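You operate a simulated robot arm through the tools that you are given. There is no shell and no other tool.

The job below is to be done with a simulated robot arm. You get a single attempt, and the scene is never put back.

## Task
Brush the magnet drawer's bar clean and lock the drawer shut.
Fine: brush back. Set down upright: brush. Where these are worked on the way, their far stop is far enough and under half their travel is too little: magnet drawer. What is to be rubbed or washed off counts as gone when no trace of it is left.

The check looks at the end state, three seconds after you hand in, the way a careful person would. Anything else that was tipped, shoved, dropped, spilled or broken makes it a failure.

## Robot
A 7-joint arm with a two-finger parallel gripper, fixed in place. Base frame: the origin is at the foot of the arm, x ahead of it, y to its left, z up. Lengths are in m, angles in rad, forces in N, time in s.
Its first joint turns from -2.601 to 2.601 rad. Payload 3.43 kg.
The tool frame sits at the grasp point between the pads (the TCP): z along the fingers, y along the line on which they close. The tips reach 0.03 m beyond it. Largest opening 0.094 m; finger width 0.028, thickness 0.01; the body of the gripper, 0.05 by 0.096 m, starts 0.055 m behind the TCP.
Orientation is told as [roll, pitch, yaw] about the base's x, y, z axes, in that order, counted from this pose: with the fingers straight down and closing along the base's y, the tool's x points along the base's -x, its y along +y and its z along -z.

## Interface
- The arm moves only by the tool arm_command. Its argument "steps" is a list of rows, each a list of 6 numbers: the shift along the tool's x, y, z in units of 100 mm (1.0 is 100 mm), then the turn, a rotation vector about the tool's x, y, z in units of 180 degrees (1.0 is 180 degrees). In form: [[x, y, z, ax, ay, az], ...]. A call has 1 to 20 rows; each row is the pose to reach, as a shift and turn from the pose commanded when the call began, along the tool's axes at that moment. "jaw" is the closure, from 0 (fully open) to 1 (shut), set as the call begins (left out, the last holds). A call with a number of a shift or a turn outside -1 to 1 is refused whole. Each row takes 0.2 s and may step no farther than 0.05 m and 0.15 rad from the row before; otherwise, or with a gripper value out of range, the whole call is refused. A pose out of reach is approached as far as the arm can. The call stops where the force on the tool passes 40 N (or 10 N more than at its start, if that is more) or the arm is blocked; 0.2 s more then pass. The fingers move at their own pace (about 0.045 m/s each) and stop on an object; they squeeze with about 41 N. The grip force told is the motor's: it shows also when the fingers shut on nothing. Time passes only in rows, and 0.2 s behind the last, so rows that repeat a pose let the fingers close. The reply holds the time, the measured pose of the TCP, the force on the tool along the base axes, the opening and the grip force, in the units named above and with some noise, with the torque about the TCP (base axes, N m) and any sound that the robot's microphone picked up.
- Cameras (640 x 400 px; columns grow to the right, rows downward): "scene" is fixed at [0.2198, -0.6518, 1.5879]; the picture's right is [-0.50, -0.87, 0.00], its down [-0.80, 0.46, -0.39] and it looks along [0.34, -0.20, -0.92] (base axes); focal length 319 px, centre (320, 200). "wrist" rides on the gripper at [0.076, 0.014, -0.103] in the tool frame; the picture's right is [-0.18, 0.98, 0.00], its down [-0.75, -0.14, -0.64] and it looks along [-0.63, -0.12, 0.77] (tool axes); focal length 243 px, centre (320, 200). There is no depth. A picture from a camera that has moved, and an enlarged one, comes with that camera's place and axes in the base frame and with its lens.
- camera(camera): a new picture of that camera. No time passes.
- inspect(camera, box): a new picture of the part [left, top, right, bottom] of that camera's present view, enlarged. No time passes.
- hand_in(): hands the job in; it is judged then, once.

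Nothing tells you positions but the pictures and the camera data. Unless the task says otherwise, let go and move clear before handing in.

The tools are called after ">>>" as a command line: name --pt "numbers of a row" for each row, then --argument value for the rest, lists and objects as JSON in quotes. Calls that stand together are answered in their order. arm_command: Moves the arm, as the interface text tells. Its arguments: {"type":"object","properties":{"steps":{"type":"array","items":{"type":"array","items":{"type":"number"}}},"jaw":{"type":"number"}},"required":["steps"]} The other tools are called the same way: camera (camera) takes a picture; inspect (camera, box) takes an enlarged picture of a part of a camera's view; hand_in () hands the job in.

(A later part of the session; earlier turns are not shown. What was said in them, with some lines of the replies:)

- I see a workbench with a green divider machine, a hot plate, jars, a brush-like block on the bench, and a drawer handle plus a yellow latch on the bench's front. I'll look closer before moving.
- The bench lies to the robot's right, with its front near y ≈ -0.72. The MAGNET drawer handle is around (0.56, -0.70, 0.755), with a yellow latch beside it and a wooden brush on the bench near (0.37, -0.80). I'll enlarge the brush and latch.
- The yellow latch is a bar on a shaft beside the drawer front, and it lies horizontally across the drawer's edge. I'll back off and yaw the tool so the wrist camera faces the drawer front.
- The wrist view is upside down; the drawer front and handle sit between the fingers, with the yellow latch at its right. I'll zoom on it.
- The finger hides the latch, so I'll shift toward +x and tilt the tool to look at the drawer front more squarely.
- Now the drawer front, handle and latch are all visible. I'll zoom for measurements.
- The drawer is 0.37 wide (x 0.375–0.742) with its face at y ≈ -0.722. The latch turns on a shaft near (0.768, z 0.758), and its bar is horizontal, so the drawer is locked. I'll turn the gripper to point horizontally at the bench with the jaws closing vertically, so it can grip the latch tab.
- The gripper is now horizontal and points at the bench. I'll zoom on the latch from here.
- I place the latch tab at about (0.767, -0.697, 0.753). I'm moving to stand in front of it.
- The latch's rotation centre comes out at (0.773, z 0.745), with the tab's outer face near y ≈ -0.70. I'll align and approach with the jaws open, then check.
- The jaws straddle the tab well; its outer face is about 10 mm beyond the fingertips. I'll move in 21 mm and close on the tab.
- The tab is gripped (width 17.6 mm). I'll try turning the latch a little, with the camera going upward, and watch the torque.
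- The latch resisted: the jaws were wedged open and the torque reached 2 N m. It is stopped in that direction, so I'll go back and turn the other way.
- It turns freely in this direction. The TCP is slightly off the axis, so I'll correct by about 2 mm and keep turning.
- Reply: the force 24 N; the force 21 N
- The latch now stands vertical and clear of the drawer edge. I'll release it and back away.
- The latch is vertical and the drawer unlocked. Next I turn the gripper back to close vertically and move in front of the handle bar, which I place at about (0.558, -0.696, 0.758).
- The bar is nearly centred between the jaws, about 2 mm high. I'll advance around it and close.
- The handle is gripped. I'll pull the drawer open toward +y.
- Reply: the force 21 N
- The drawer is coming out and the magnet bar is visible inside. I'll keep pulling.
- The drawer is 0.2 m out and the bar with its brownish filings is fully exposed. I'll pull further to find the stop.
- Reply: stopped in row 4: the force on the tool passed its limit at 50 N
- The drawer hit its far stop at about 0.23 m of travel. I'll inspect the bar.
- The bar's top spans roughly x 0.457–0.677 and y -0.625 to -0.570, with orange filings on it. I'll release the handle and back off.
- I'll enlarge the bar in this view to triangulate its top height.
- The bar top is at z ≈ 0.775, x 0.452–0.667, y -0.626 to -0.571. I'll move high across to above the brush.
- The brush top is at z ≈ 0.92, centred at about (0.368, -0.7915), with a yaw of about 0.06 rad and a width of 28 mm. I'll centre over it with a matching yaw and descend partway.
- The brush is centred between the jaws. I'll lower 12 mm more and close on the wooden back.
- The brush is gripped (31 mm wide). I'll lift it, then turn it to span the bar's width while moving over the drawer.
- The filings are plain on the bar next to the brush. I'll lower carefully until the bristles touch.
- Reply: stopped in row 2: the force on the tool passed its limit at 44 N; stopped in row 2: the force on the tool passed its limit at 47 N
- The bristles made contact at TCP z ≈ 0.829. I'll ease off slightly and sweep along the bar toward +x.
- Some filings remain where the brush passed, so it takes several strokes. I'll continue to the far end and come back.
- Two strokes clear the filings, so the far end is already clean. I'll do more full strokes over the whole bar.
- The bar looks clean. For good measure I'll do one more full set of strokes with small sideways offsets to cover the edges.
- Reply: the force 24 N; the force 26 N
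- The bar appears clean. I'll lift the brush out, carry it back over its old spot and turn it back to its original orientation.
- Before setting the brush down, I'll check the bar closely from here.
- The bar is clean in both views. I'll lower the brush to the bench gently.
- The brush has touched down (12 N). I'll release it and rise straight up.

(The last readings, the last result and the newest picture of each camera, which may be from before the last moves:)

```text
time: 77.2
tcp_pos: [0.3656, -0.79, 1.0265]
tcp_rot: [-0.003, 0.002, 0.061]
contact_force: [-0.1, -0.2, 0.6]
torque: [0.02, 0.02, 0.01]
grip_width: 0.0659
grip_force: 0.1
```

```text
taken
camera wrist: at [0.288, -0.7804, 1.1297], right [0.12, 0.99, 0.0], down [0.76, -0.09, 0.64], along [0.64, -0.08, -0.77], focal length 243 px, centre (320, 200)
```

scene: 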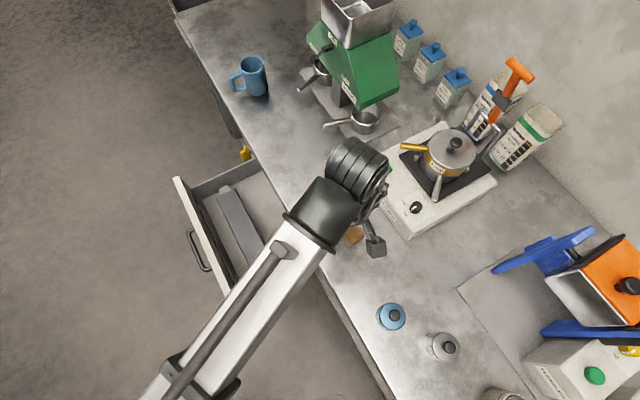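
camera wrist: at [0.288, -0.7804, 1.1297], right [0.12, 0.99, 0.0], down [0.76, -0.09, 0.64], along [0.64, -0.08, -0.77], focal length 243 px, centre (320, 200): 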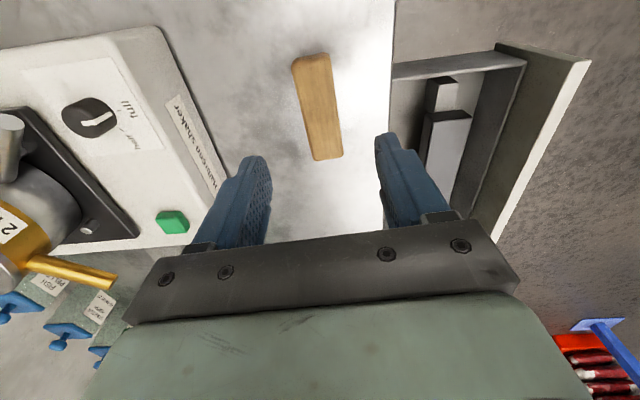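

The brush stands upright where it was. I'm heading back around in front of the drawer.

>>> arm_command --pt "-0.14 0.24 -0.3 0 0 0.005" --pt "-0.28 0.48 -0.3 0 0 0.01" --pt "-0.42 0.73 -0.3 0 0 0.015" --pt "-0.559 0.968 -0.3 0 0 0.0195"

>>> arm_command --pt "-0.17 0.33 0 0 0 0" --pt "-0.34 0.66 0 0 0 0" --pt "-0.5 1.0 0 0 0 0"

>>> arm_command --pt "-0.17 0.33 0 0 0 0" --pt "-0.34 0.66 0 0 0 0" --pt "-0.5 1.0 0 0 0 0"

>>> arm_command --pt "-0.14 0.33 0 0 0 0" --pt "-0.28 0.66 0 0 0 0" --pt "-0.42 1.0 0 0 0 0" --pt "-0.42 1.0 0 0 0 0"

>>> arm_command --pt "0 0.05 0 0.0455 0 0" --pt "0 0.1 0 0.0909 0 0" --pt "0 0.15 0 0.1364 0 0" --pt "0 0.2 0 0.1818 0 0" --pt "0 0.25 0.1 0.2273 0 0" --pt "0 0.3 0.2 0.2727 0 0" --pt "0 0.35 0.3 0.3182 0 0" --pt "0 0.4 0.4 0.3636 0 0" --pt "0 0.45 0.5 0.4091 0 0" --pt "0 0.5 0.7 0.4545 0 0" --pt "0 0.5 0.9 0.5 0 0" --pt "0 0.5 0.9 0.5 0 0"

>>> camera --camera "wrist"

>>> camera --camera "scene"

```text
time: 78.2
tcp_pos: [0.4163, -0.6895, 1.0569]
tcp_rot: [-0.005, 0.001, -0.002]
contact_force: [1.0, -0.2, -0.1]
torque: [0.0, 0.05, 0.0]
grip_width: 0.066
grip_force: 0.1
```

```text
time: 79.0
tcp_pos: [0.466, -0.5888, 1.0554]
tcp_rot: [-0.006, -0.002, 0.0]
contact_force: [1.2, -0.6, -0.1]
torque: [0.0, 0.03, 0.0]
grip_width: 0.0659
grip_force: 0.0
```

```text
time: 79.8
tcp_pos: [0.5151, -0.4894, 1.0561]
tcp_rot: [-0.005, 0.001, -0.002]
contact_force: [0.0, 0.2, 0.7]
torque: [-0.01, 0.02, 0.01]
grip_width: 0.0658
grip_force: 0.0
```

```text
time: 80.8
tcp_pos: [0.5583, -0.3908, 1.0545]
tcp_rot: [-0.006, 0.001, -0.004]
contact_force: [-0.8, 0.1, 0.0]
torque: [-0.02, 0.0, -0.02]
grip_width: 0.0659
grip_force: 0.1
```

```text
time: 83.4
tcp_pos: [0.5583, -0.3405, 0.9636]
tcp_rot: [-1.577, -0.002, -0.002]
contact_force: [-0.7, 1.0, 0.0]
torque: [0.04, -0.01, -0.02]
grip_width: 0.0657
grip_force: 0.2
```

```text
taken
camera wrist: at [0.4811, -0.2378, 0.9497], right [0.19, -0.01, -0.98], down [0.75, 0.64, 0.14], along [0.63, -0.77, 0.12], focal length 243 px, centre (320, 200)
```

wrist: 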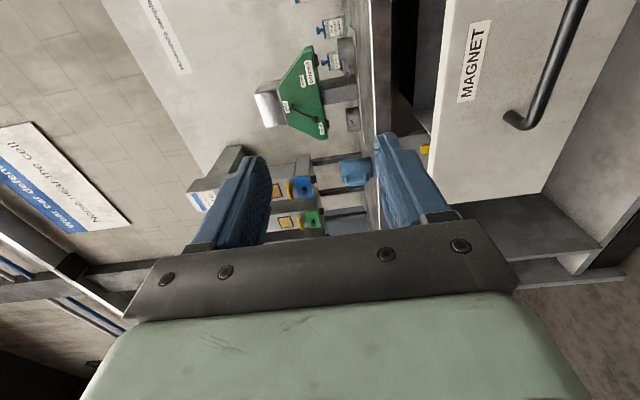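

```text
taken
```

scene: 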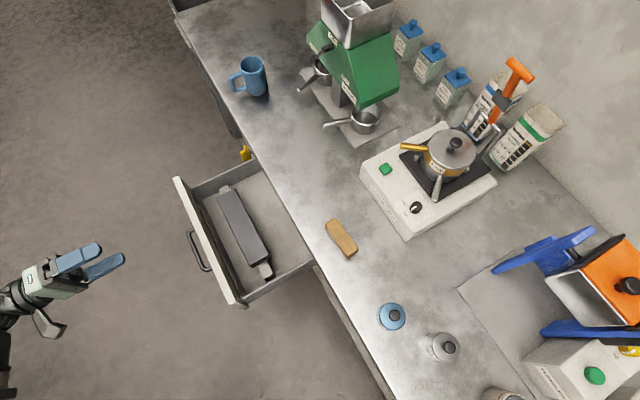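

>>> inspect --camera "scene" --box '[205, 175, 285, 290]'

>>> inspect --camera "scene" --box '[310, 205, 374, 269]'

>>> arm_command --pt "0 0.3 0 -0.002 0 0" --pt "0 0.65 0 -0.002 0 0" --pt "0 1.0 0 -0.002 0 0"

>>> arm_command --pt "0 0.3 0 0 0 0" --pt "0 0.65 0 0 0 0" --pt "0 0.98 0 0 0 0" --pt "0 0.98 0 0 0 0"

>>> camera --camera "wrist"

```text
3.48 times, centred on (245, 232) of scene
camera zoom: at [0.2198, -0.6518, 1.5879], right [-0.5, -0.87, 0.0], down [-0.8, 0.46, -0.39], along [0.34, -0.2, -0.92], focal length 1111 px, centre (581, 87)
```

zoom: 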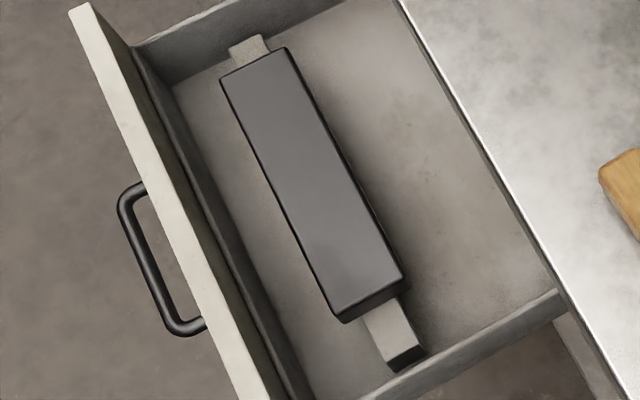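

```text
6.25 times, centred on (342, 237) of scene
camera zoom: at [0.2198, -0.6518, 1.5879], right [-0.5, -0.87, 0.0], down [-0.8, 0.46, -0.39], along [0.34, -0.2, -0.92], focal length 1996 px, centre (182, -31)
```

zoom: 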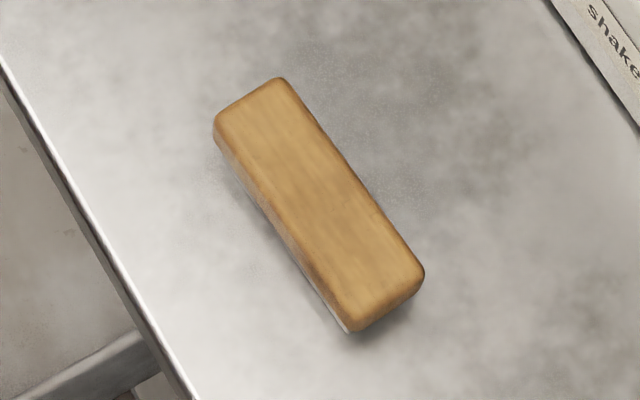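

```text
time: 84.2
tcp_pos: [0.5596, -0.3407, 0.8641]
tcp_rot: [-1.566, -0.003, 0.0]
contact_force: [0.6, 0.0, 0.3]
torque: [0.02, 0.02, 0.01]
grip_width: 0.0659
grip_force: 0.1
```

```text
time: 85.2
tcp_pos: [0.5582, -0.3388, 0.7664]
tcp_rot: [-1.57, -0.001, -0.002]
contact_force: [0.4, -0.2, -0.3]
torque: [-0.03, 0.0, -0.03]
grip_width: 0.0661
grip_force: 0.0
```

```text
taken
camera wrist: at [0.4813, -0.2372, 0.7528], right [0.19, 0.0, -0.98], down [0.75, 0.64, 0.14], along [0.63, -0.77, 0.12], focal length 243 px, centre (320, 200)
```

wrist: 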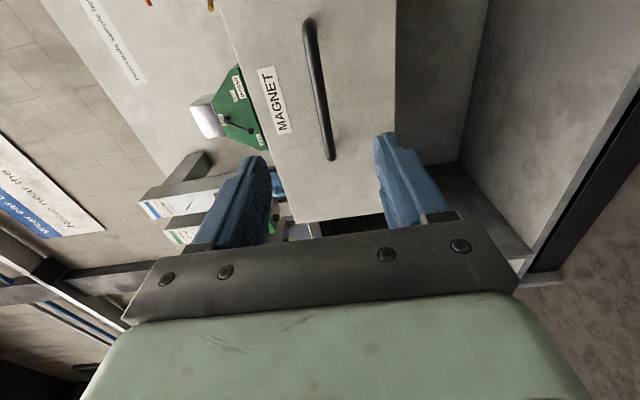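

The drawer moved in only about 1 cm during brushing, and the handle is lined up. I'll approach and grip it.

>>> arm_command --pt "0 0 0.3 0 0 0" --pt "0 0 0.6 0 0 0" --pt "0 0 0.9 0 0 0" --pt "0 0 1.0 0 0 0"

>>> arm_command --pt "0 0 0.15 0 0 0" --pt "0 0 0.3 0 0 0" --pt "0 0 0.3 0 0 0"

>>> camera --camera "wrist"

>>> inspect --camera "scene" --box '[150, 210, 246, 290]'

```text
time: 86.2
tcp_pos: [0.5575, -0.4416, 0.7669]
tcp_rot: [-1.567, 0.0, -0.002]
contact_force: [0.2, -1.4, 0.1]
torque: [-0.01, 0.0, 0.0]
grip_width: 0.0659
grip_force: 0.1
```

```text
time: 87.0
tcp_pos: [0.5596, -0.4705, 0.7675]
tcp_rot: [-1.569, -0.001, 0.001]
contact_force: [0.0, 0.8, 0.3]
torque: [-0.01, 0.01, 0.0]
grip_width: 0.0656
grip_force: 0.1
```

```text
taken
camera wrist: at [0.4813, -0.3681, 0.7527], right [0.18, 0.0, -0.98], down [0.75, 0.64, 0.14], along [0.63, -0.77, 0.12], focal length 243 px, centre (320, 200)
```

wrist: 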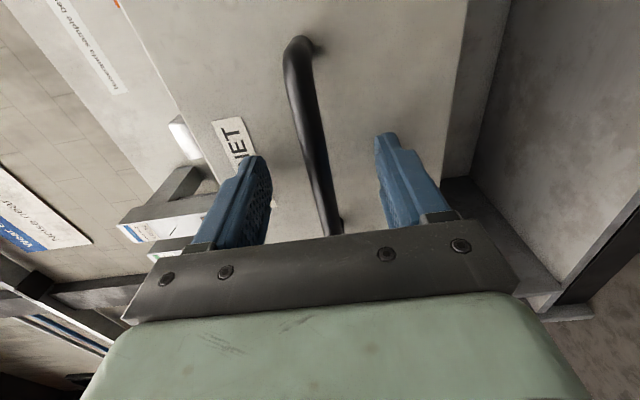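

```text
5.00 times, centred on (198, 250) of scene
camera zoom: at [0.2198, -0.6518, 1.5879], right [-0.5, -0.87, 0.0], down [-0.8, 0.46, -0.39], along [0.34, -0.2, -0.92], focal length 1597 px, centre (930, -50)
```

zoom: 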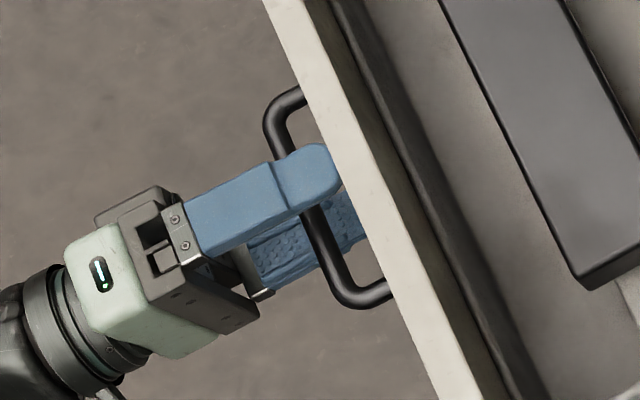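

>>> arm_command --pt "0 0.015 0 0 0 0" --pt "0 0.015 0 0 0 0" --pt "0 0.015 0 0 0 0" --pt "0 0.015 0 0 0 0" --pt "0 0.015 0 0 0 0" --pt "0 0.015 0 0 0 0" --jaw 1

>>> arm_command --pt "0 0 0.15 0 0 0" --pt "0 0 0.3 0 0 0" --pt "0 0 0.45 0 0 0" --pt "0 0 0.6 0 0 0" --pt "0 0 0.75 0 0 0" --pt "0 0 0.9 0 0 0" --pt "0 0 1.0 0 0 0"

```text
time: 88.4
tcp_pos: [0.5591, -0.47, 0.7651]
tcp_rot: [-1.568, 0.001, -0.001]
contact_force: [-1.3, 1.3, -4.9]
torque: [0.03, 0.07, 0.13]
grip_width: 0.0163
grip_force: 44.8
```

```text
time: 90.0
tcp_pos: [0.5584, -0.5702, 0.7655]
tcp_rot: [-1.568, 0.001, -0.001]
contact_force: [-0.9, -0.7, -6.8]
torque: [-0.01, 0.04, -1.36]
grip_width: 0.0165
grip_force: 44.9
```

The drawer slides in smoothly. I'll keep pushing until it is shut.

>>> arm_command --pt "0 0 0.15 0 0 0" --pt "0 0 0.3 0 0 0" --pt "0 0 0.45 0 0 0" --pt "0 0 0.6 0 0 0" --pt "0 0 0.75 0 0 0" --pt "0 0 0.9 0 0 0" --pt "0 0 1.0 0 0 0"

>>> arm_command --pt "0 0 0.06 0 0 0" --pt "0 0 0.12 0 0 0" --pt "0 0 0.18 0 0 0" --pt "0 0 0.24 0 0 0" --pt "0 0 0.3 0 0 0"

>>> camera --camera "scene"

>>> inspect --camera "scene" --box '[220, 130, 316, 210]'

```text
time: 91.6
tcp_pos: [0.5596, -0.6713, 0.7644]
tcp_rot: [-1.568, 0.0, -0.001]
contact_force: [-4.2, -0.7, -0.6]
torque: [0.01, 0.06, 0.35]
grip_width: 0.0162
grip_force: 44.7
```

```text
time: 92.7
tcp_pos: [0.5585, -0.6904, 0.7653]
tcp_rot: [-1.568, -0.002, 0.002]
contact_force: [1.6, 8.4, 2.5]
torque: [0.03, 0.09, -0.42]
grip_width: 0.0162
grip_force: 45.3
stopped in row 5: the force on the tool passed its limit at 46 N (the readings are from after the stop); the commanded pose is now the measured one
```

```text
taken
```

scene: 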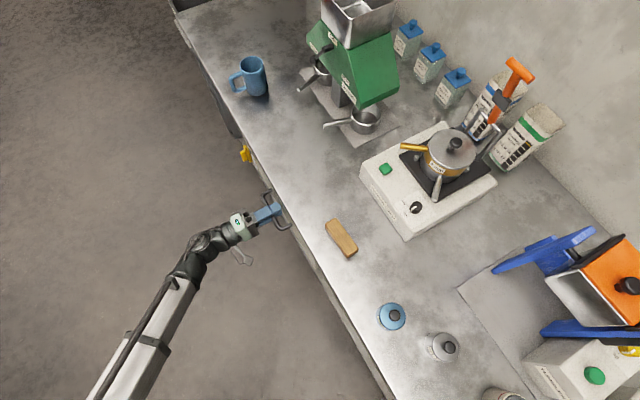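

```text
5.00 times, centred on (268, 170) of scene
camera zoom: at [0.2198, -0.6518, 1.5879], right [-0.5, -0.87, 0.0], down [-0.8, 0.46, -0.39], along [0.34, -0.2, -0.92], focal length 1597 px, centre (580, 350)
```

zoom: 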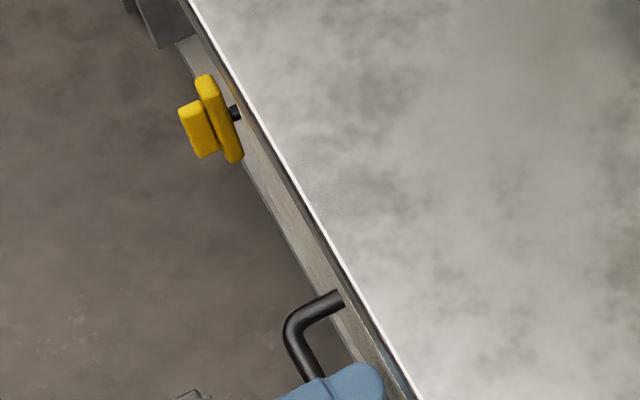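

The drawer is shut (stopped hard at the original position). I'll release the handle, back off, and move over to the latch with the jaws turned for the vertical tab.

>>> arm_command --pt "0 0 0 0 0 0" --pt "0 0 0 0 0 0" --pt "0 0 0 0 0 0" --jaw 0.3

>>> arm_command --pt "0 0 -0.2 0 0 0" --pt "0 0 -0.4 0 0 0" --pt "0 0 -0.7 0 0 0" --pt "0 0 -1.0 0 0 0"

>>> arm_command --pt "-0.35 0.08 0 0 0 0" --pt "-0.7 0.16 0 0 0 0" --pt "-1.0 0.2 0 0 0 0"

>>> arm_command --pt "-0.09 0 0 0 0 0.0446" --pt "-0.18 0 0 0 0 0.0892" --pt "-0.27 0 0 0 0 0.1338" --pt "-0.36 0 0 0 0 0.1784" --pt "-0.45 0 0 0 0 0.223" --pt "-0.55 0 0 0 0 0.2675" --pt "-0.64 0 0 0 0 0.3121" --pt "-0.73 0 0 0 0 0.3567" --pt "-0.82 0 0 0 0 0.4013" --pt "-0.91 0 0 0 0 0.4459" --pt "-1.0 0 0 0 0 0.4905"

>>> camera --camera "wrist"

>>> inspect --camera "scene" --box '[200, 120, 296, 200]'

```text
time: 93.5
tcp_pos: [0.5588, -0.6915, 0.7652]
tcp_rot: [-1.566, -0.002, 0.0]
contact_force: [0.1, 0.1, 0.2]
torque: [-0.01, -0.06, -0.02]
grip_width: 0.0657
grip_force: 0.1
```

```text
time: 94.5
tcp_pos: [0.5584, -0.5901, 0.7657]
tcp_rot: [-1.568, -0.001, 0.001]
contact_force: [-0.1, 0.7, -0.3]
torque: [-0.03, -0.01, -0.03]
grip_width: 0.0658
grip_force: 0.1
```

```text
time: 95.3
tcp_pos: [0.659, -0.5922, 0.744]
tcp_rot: [-1.568, -0.001, -0.001]
contact_force: [-0.4, -0.2, -0.1]
torque: [-0.01, -0.02, 0.02]
grip_width: 0.0658
grip_force: 0.0
```

```text
time: 97.7
tcp_pos: [0.7588, -0.5904, 0.7449]
tcp_rot: [-1.431, -1.544, -0.139]
contact_force: [-0.3, -0.1, 0.1]
torque: [0.03, -0.02, -0.02]
grip_width: 0.0655
grip_force: 0.1
```

```text
taken
camera wrist: at [0.7698, -0.488, 0.6689], right [0.99, 0.0, 0.16], down [-0.12, 0.64, 0.76], along [-0.1, -0.77, 0.63], focal length 243 px, centre (320, 200)
```

wrist: 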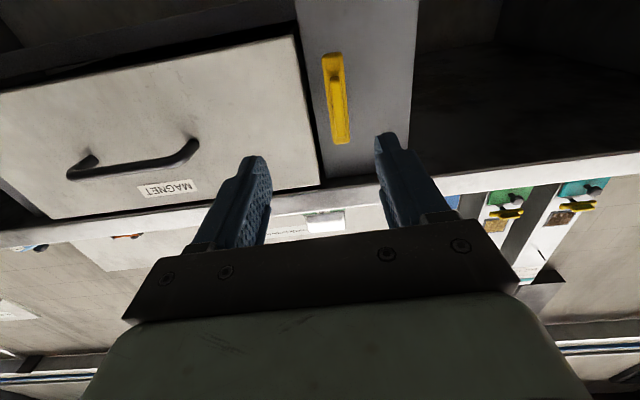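

```text
5.00 times, centred on (248, 160) of scene
camera zoom: at [0.2198, -0.6518, 1.5879], right [-0.5, -0.87, 0.0], down [-0.8, 0.46, -0.39], along [0.34, -0.2, -0.92], focal length 1597 px, centre (680, 400)
```

zoom: 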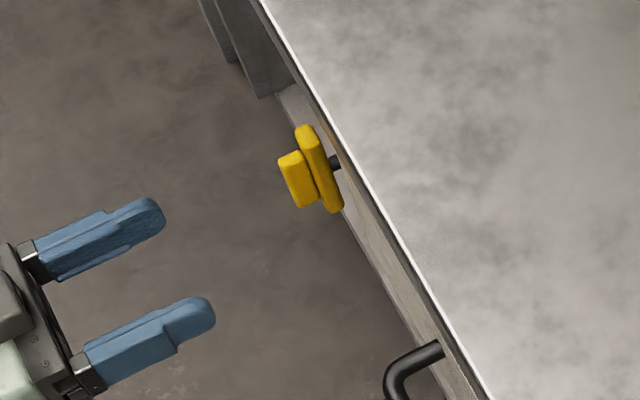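

>>> arm_command --pt "0.021 0.152 0.2 0 0 0" --pt "0.021 0.152 0.45 0 0 0" --pt "0.021 0.152 0.7 0 0 0" --pt "0.021 0.152 0.7 0 0 0"

>>> camera --camera "wrist"

>>> inspect --camera "scene" --box '[200, 120, 296, 180]'

```text
time: 98.7
tcp_pos: [0.7732, -0.6603, 0.7426]
tcp_rot: [-1.445, -1.542, -0.127]
contact_force: [0.9, -0.1, -0.5]
torque: [0.03, 0.02, 0.01]
grip_width: 0.0658
grip_force: 0.1
```

```text
taken
camera wrist: at [0.7846, -0.5585, 0.6668], right [0.99, 0.0, 0.16], down [-0.12, 0.64, 0.76], along [-0.1, -0.77, 0.63], focal length 243 px, centre (320, 200)
```

wrist: 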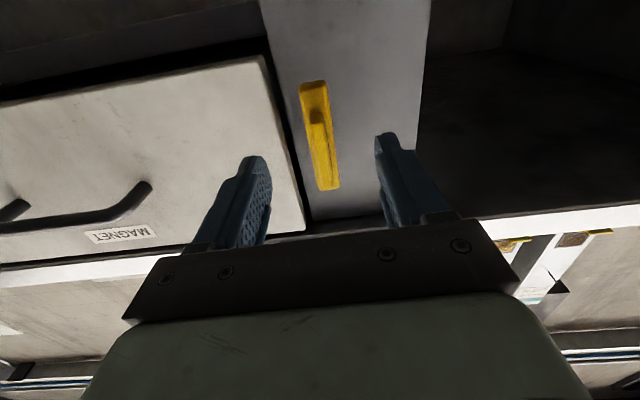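

```text
6.67 times, centred on (248, 150) of scene
camera zoom: at [0.2198, -0.6518, 1.5879], right [-0.5, -0.87, 0.0], down [-0.8, 0.46, -0.39], along [0.34, -0.2, -0.92], focal length 2129 px, centre (800, 533)
```

zoom: 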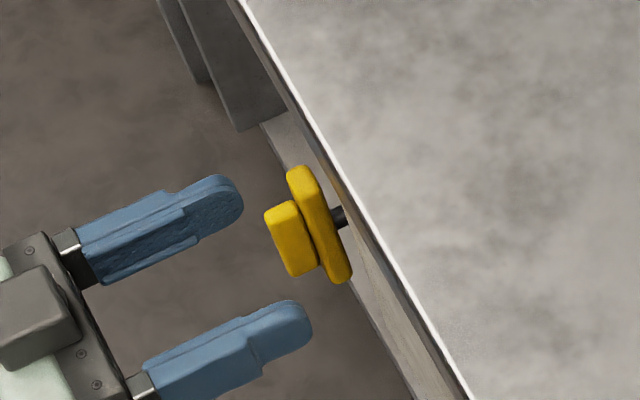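

Aligned on the tab. I'll advance and close on it.

>>> arm_command --pt "0 0 0.1 0 0 0" --pt "0 0 0.21 0 0 0" --pt "0 0 0.21 0 0 0"

>>> arm_command --pt "0 0 0 0 0 0" --pt "0 0 0 0 0 0" --pt "0 0 0 0 0 0" --pt "0 0 0 0 0 0" --pt "0 0 0 0 0 0" --pt "0 0 0 0 0 0" --jaw 1

```text
time: 99.5
tcp_pos: [0.7734, -0.6816, 0.7424]
tcp_rot: [-1.453, -1.543, -0.12]
contact_force: [-0.3, -0.3, -0.7]
torque: [0.03, 0.01, -0.02]
grip_width: 0.0657
grip_force: 0.0
```

```text
time: 100.9
tcp_pos: [0.7738, -0.6818, 0.7406]
tcp_rot: [-1.439, -1.541, -0.131]
contact_force: [11.9, -3.1, 0.3]
torque: [0.33, -0.02, 0.38]
grip_width: 0.0178
grip_force: 44.8
```

Gripped. Now I'll turn the latch back toward horizontal in stages, keeping the forces low.

>>> arm_command --pt "0 0.006 0 0 0 0" --pt "0 0.006 0 0 0 -0.03" --pt "0 0.006 0 0 0 -0.06" --pt "0 0.006 0 0 0 -0.09" --pt "0 0.006 0 0 0 -0.12"

```text
time: 102.1
tcp_pos: [0.775, -0.6823, 0.7423]
tcp_rot: [-1.56, -1.164, -0.009]
contact_force: [5.7, 2.0, -2.5]
torque: [0.46, 0.02, 0.05]
grip_width: 0.0179
grip_force: 45.3
```

>>> arm_command --pt "0 0 0 0 0 -0.03" --pt "0 0 0 0 0 -0.06" --pt "0 0 0 0 0 -0.09" --pt "0 0 0 0 0 -0.12" --pt "0 0 0 0 0 -0.15"

```text
time: 103.3
tcp_pos: [0.7729, -0.6809, 0.7427]
tcp_rot: [-1.569, -0.693, -0.004]
contact_force: [-5.8, 11.1, 1.7]
torque: [0.67, -0.05, -1.2]
grip_width: 0.018
grip_force: 45.7
```

>>> arm_command --pt "0.002 -0.002 -0.004 0 0 -0.03" --pt "0.002 -0.002 -0.004 0 0 -0.06" --pt "0.002 -0.002 -0.004 0 0 -0.09" --pt "0.002 -0.002 -0.004 0 0 -0.12"

>>> arm_command --pt "0 0 0 0 0 -0.025" --pt "0 0 0 0 0 -0.05" --pt "0 0 0 0 0 -0.075" --pt "0 0 0 0 0 -0.095"

>>> inspect --camera "scene" --box '[200, 120, 296, 180]'

```text
time: 104.3
tcp_pos: [0.7722, -0.682, 0.7429]
tcp_rot: [-1.569, -0.316, -0.002]
contact_force: [-13.9, 6.6, 8.4]
torque: [-0.13, 0.01, -0.66]
grip_width: 0.0179
grip_force: 45.1
```

```text
time: 105.3
tcp_pos: [0.7724, -0.6824, 0.7448]
tcp_rot: [-1.567, -0.017, -0.001]
contact_force: [-16.7, 1.5, 16.8]
torque: [-0.57, -0.01, 0.1]
grip_width: 0.018
grip_force: 45.3
```

```text
6.67 times, centred on (248, 150) of scene
camera zoom: at [0.2198, -0.6518, 1.5879], right [-0.5, -0.87, 0.0], down [-0.8, 0.46, -0.39], along [0.34, -0.2, -0.92], focal length 2129 px, centre (800, 533)
```

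zoom: 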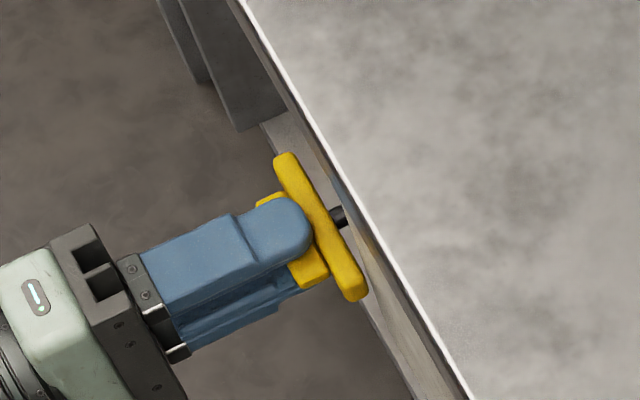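

The latch is nearly horizontal. I'll nudge it to its stop with a small alignment correction.

>>> arm_command --pt "0.007 -0.008 0 0 0 0" --pt "0.007 -0.008 0 0 0 -0.006" --pt "0.007 -0.008 0 0 0 -0.012"

>>> camera --camera "wrist"

```text
time: 106.1
tcp_pos: [0.772, -0.6814, 0.7434]
tcp_rot: [-1.568, 0.016, 0.0]
contact_force: [-7.0, -0.4, 16.6]
torque: [-0.42, -1.6, -0.92]
grip_width: 0.0182
grip_force: 45.3
```

```text
taken
camera wrist: at [0.6952, -0.5791, 0.7316], right [0.17, 0.0, -0.99], down [0.76, 0.64, 0.13], along [0.63, -0.77, 0.11], focal length 243 px, centre (320, 200)
```

wrist: 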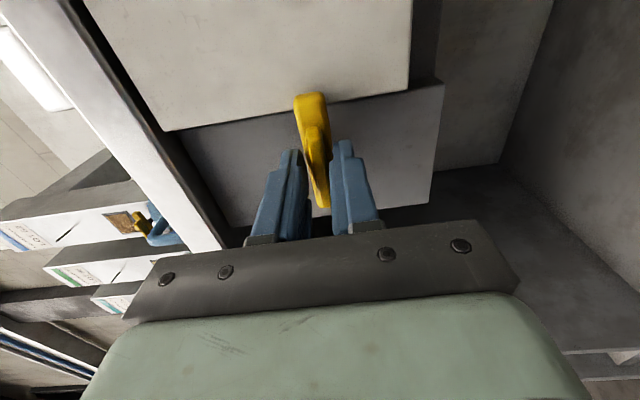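

The torque shows the latch is at its locked stop. I'll release it and back away.

>>> arm_command --pt "0 0 0 0 0 0.005" --pt "0 0 0 0 0 0.005" --pt "0 0 0 0 0 0.005" --pt "0 0 0 0 0 0.005" --jaw 0.3

>>> arm_command --pt "0 0 -0.2 0 0 0" --pt "0 0 -0.4 0 0 0" --pt "0 0 -0.7 0 0 0" --pt "0 0 -1.0 0 0 0"

>>> arm_command --pt "0 0 -0.3 0 0 0" --pt "0 0 -0.7 0 0 0" --pt "0 0 -1.0 0 0 0"

>>> camera --camera "wrist"

>>> camera --camera "scene"

>>> inspect --camera "scene" --box '[220, 130, 316, 210]'

```text
time: 107.1
tcp_pos: [0.7747, -0.6819, 0.7435]
tcp_rot: [-1.568, 0.003, 0.001]
contact_force: [-1.1, -0.8, -0.5]
torque: [0.01, 0.01, -0.02]
grip_width: 0.0659
grip_force: 0.0
```

```text
time: 108.1
tcp_pos: [0.7741, -0.5809, 0.7428]
tcp_rot: [-1.568, 0.004, 0.0]
contact_force: [0.3, 0.3, 0.4]
torque: [-0.02, 0.0, -0.03]
grip_width: 0.066
grip_force: 0.0
```

```text
time: 108.9
tcp_pos: [0.7731, -0.4807, 0.7442]
tcp_rot: [-1.567, 0.004, 0.001]
contact_force: [0.4, -0.1, 0.3]
torque: [0.0, -0.01, -0.01]
grip_width: 0.0658
grip_force: 0.0
```

```text
taken
camera wrist: at [0.6958, -0.3787, 0.7302], right [0.18, 0.0, -0.98], down [0.75, 0.64, 0.14], along [0.63, -0.77, 0.11], focal length 243 px, centre (320, 200)
```

wrist: 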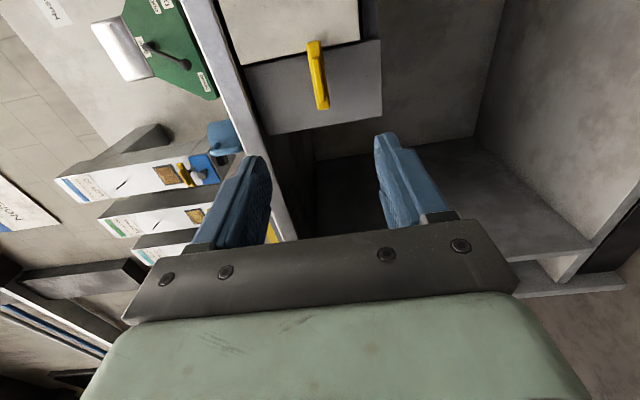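

```text
taken
```

scene: 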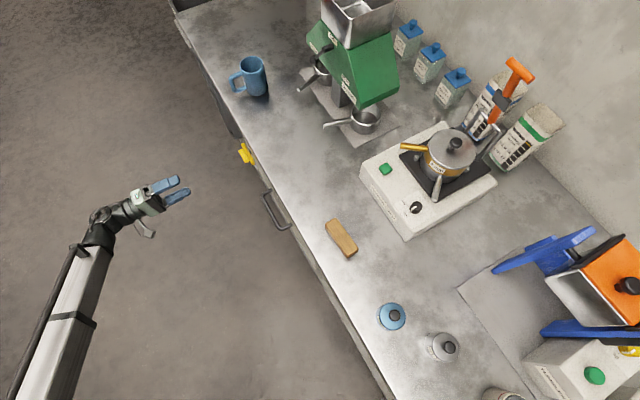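

```text
5.00 times, centred on (268, 170) of scene
camera zoom: at [0.2198, -0.6518, 1.5879], right [-0.5, -0.87, 0.0], down [-0.8, 0.46, -0.39], along [0.34, -0.2, -0.92], focal length 1597 px, centre (580, 350)
```

zoom: 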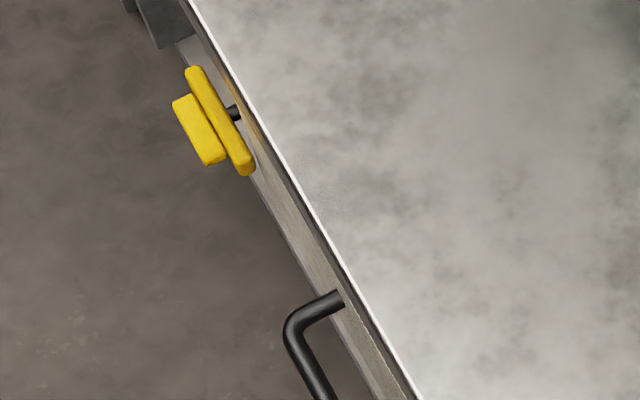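

The latch lies across the drawer edge as it did at the start. One last close look at the latch, drawer gap and brush.

>>> inspect --camera "wrist" --box '[230, 10, 400, 130]'

>>> inspect --camera "scene" --box '[225, 130, 289, 170]'

>>> inspect --camera "scene" --box '[310, 205, 374, 269]'

```text
3.33 times, centred on (315, 70) of wrist
camera zoom: at [0.6958, -0.3787, 0.7302], right [0.18, 0.0, -0.98], down [0.75, 0.64, 0.14], along [0.63, -0.77, 0.11], focal length 809 px, centre (337, 633)
```

zoom: 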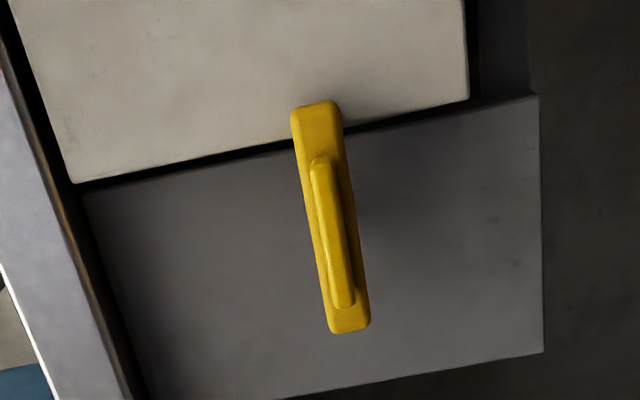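

```text
10.00 times, centred on (257, 150) of scene
camera zoom: at [0.2198, -0.6518, 1.5879], right [-0.5, -0.87, 0.0], down [-0.8, 0.46, -0.39], along [0.34, -0.2, -0.92], focal length 3194 px, centre (950, 700)
```

zoom: 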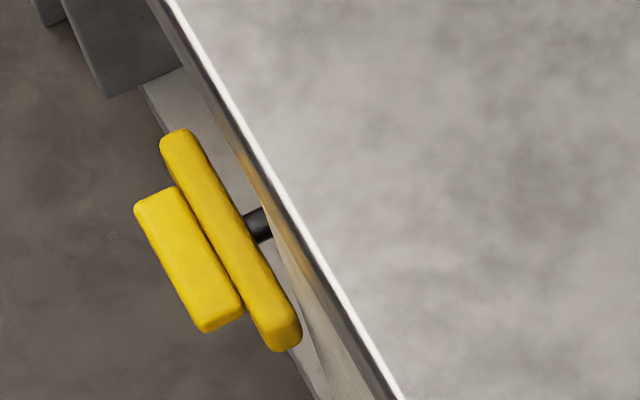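

```text
6.25 times, centred on (342, 237) of scene
camera zoom: at [0.2198, -0.6518, 1.5879], right [-0.5, -0.87, 0.0], down [-0.8, 0.46, -0.39], along [0.34, -0.2, -0.92], focal length 1996 px, centre (182, -31)
```

zoom: 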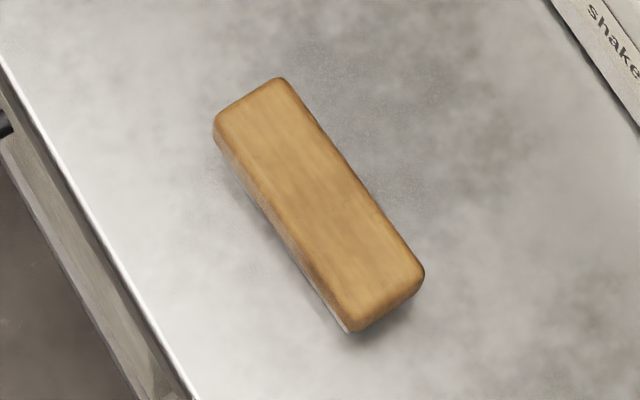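

The drawer is flush and the latch matches its original locked picture. The bar was brushed clean, the brush stands upright in its old place, and the arm is clear. I'm handing in.

>>> hand_in

```text
The job is handed in.
```

The magnet drawer's bar is brushed clean, and the drawer is shut with its yellow latch turned back to the locked position. I've handed the job in; no verdict came back.

- **Drawer:** I turned the latch to unlock it and pulled the drawer to its far stop, about 0.23 m. After the brushing I pushed it back until it stopped hard at its starting position. The drawer drifted in about 1 cm while I brushed.
- **Bar:** I ran several full-length strokes, with small sideways offsets to cover the edges. No filings were visible afterwards in either camera view.
- **Brush:** It is back within a few millimetres of its original spot, upright with the bristles down.
- **Latch:** I first tried turning it the wrong way and it met a hard stop. It did not move, and the final close-up matches the one from the start.

I saw nothing else moved, tipped or spilled. The arm was clear of the bench when I handed in.
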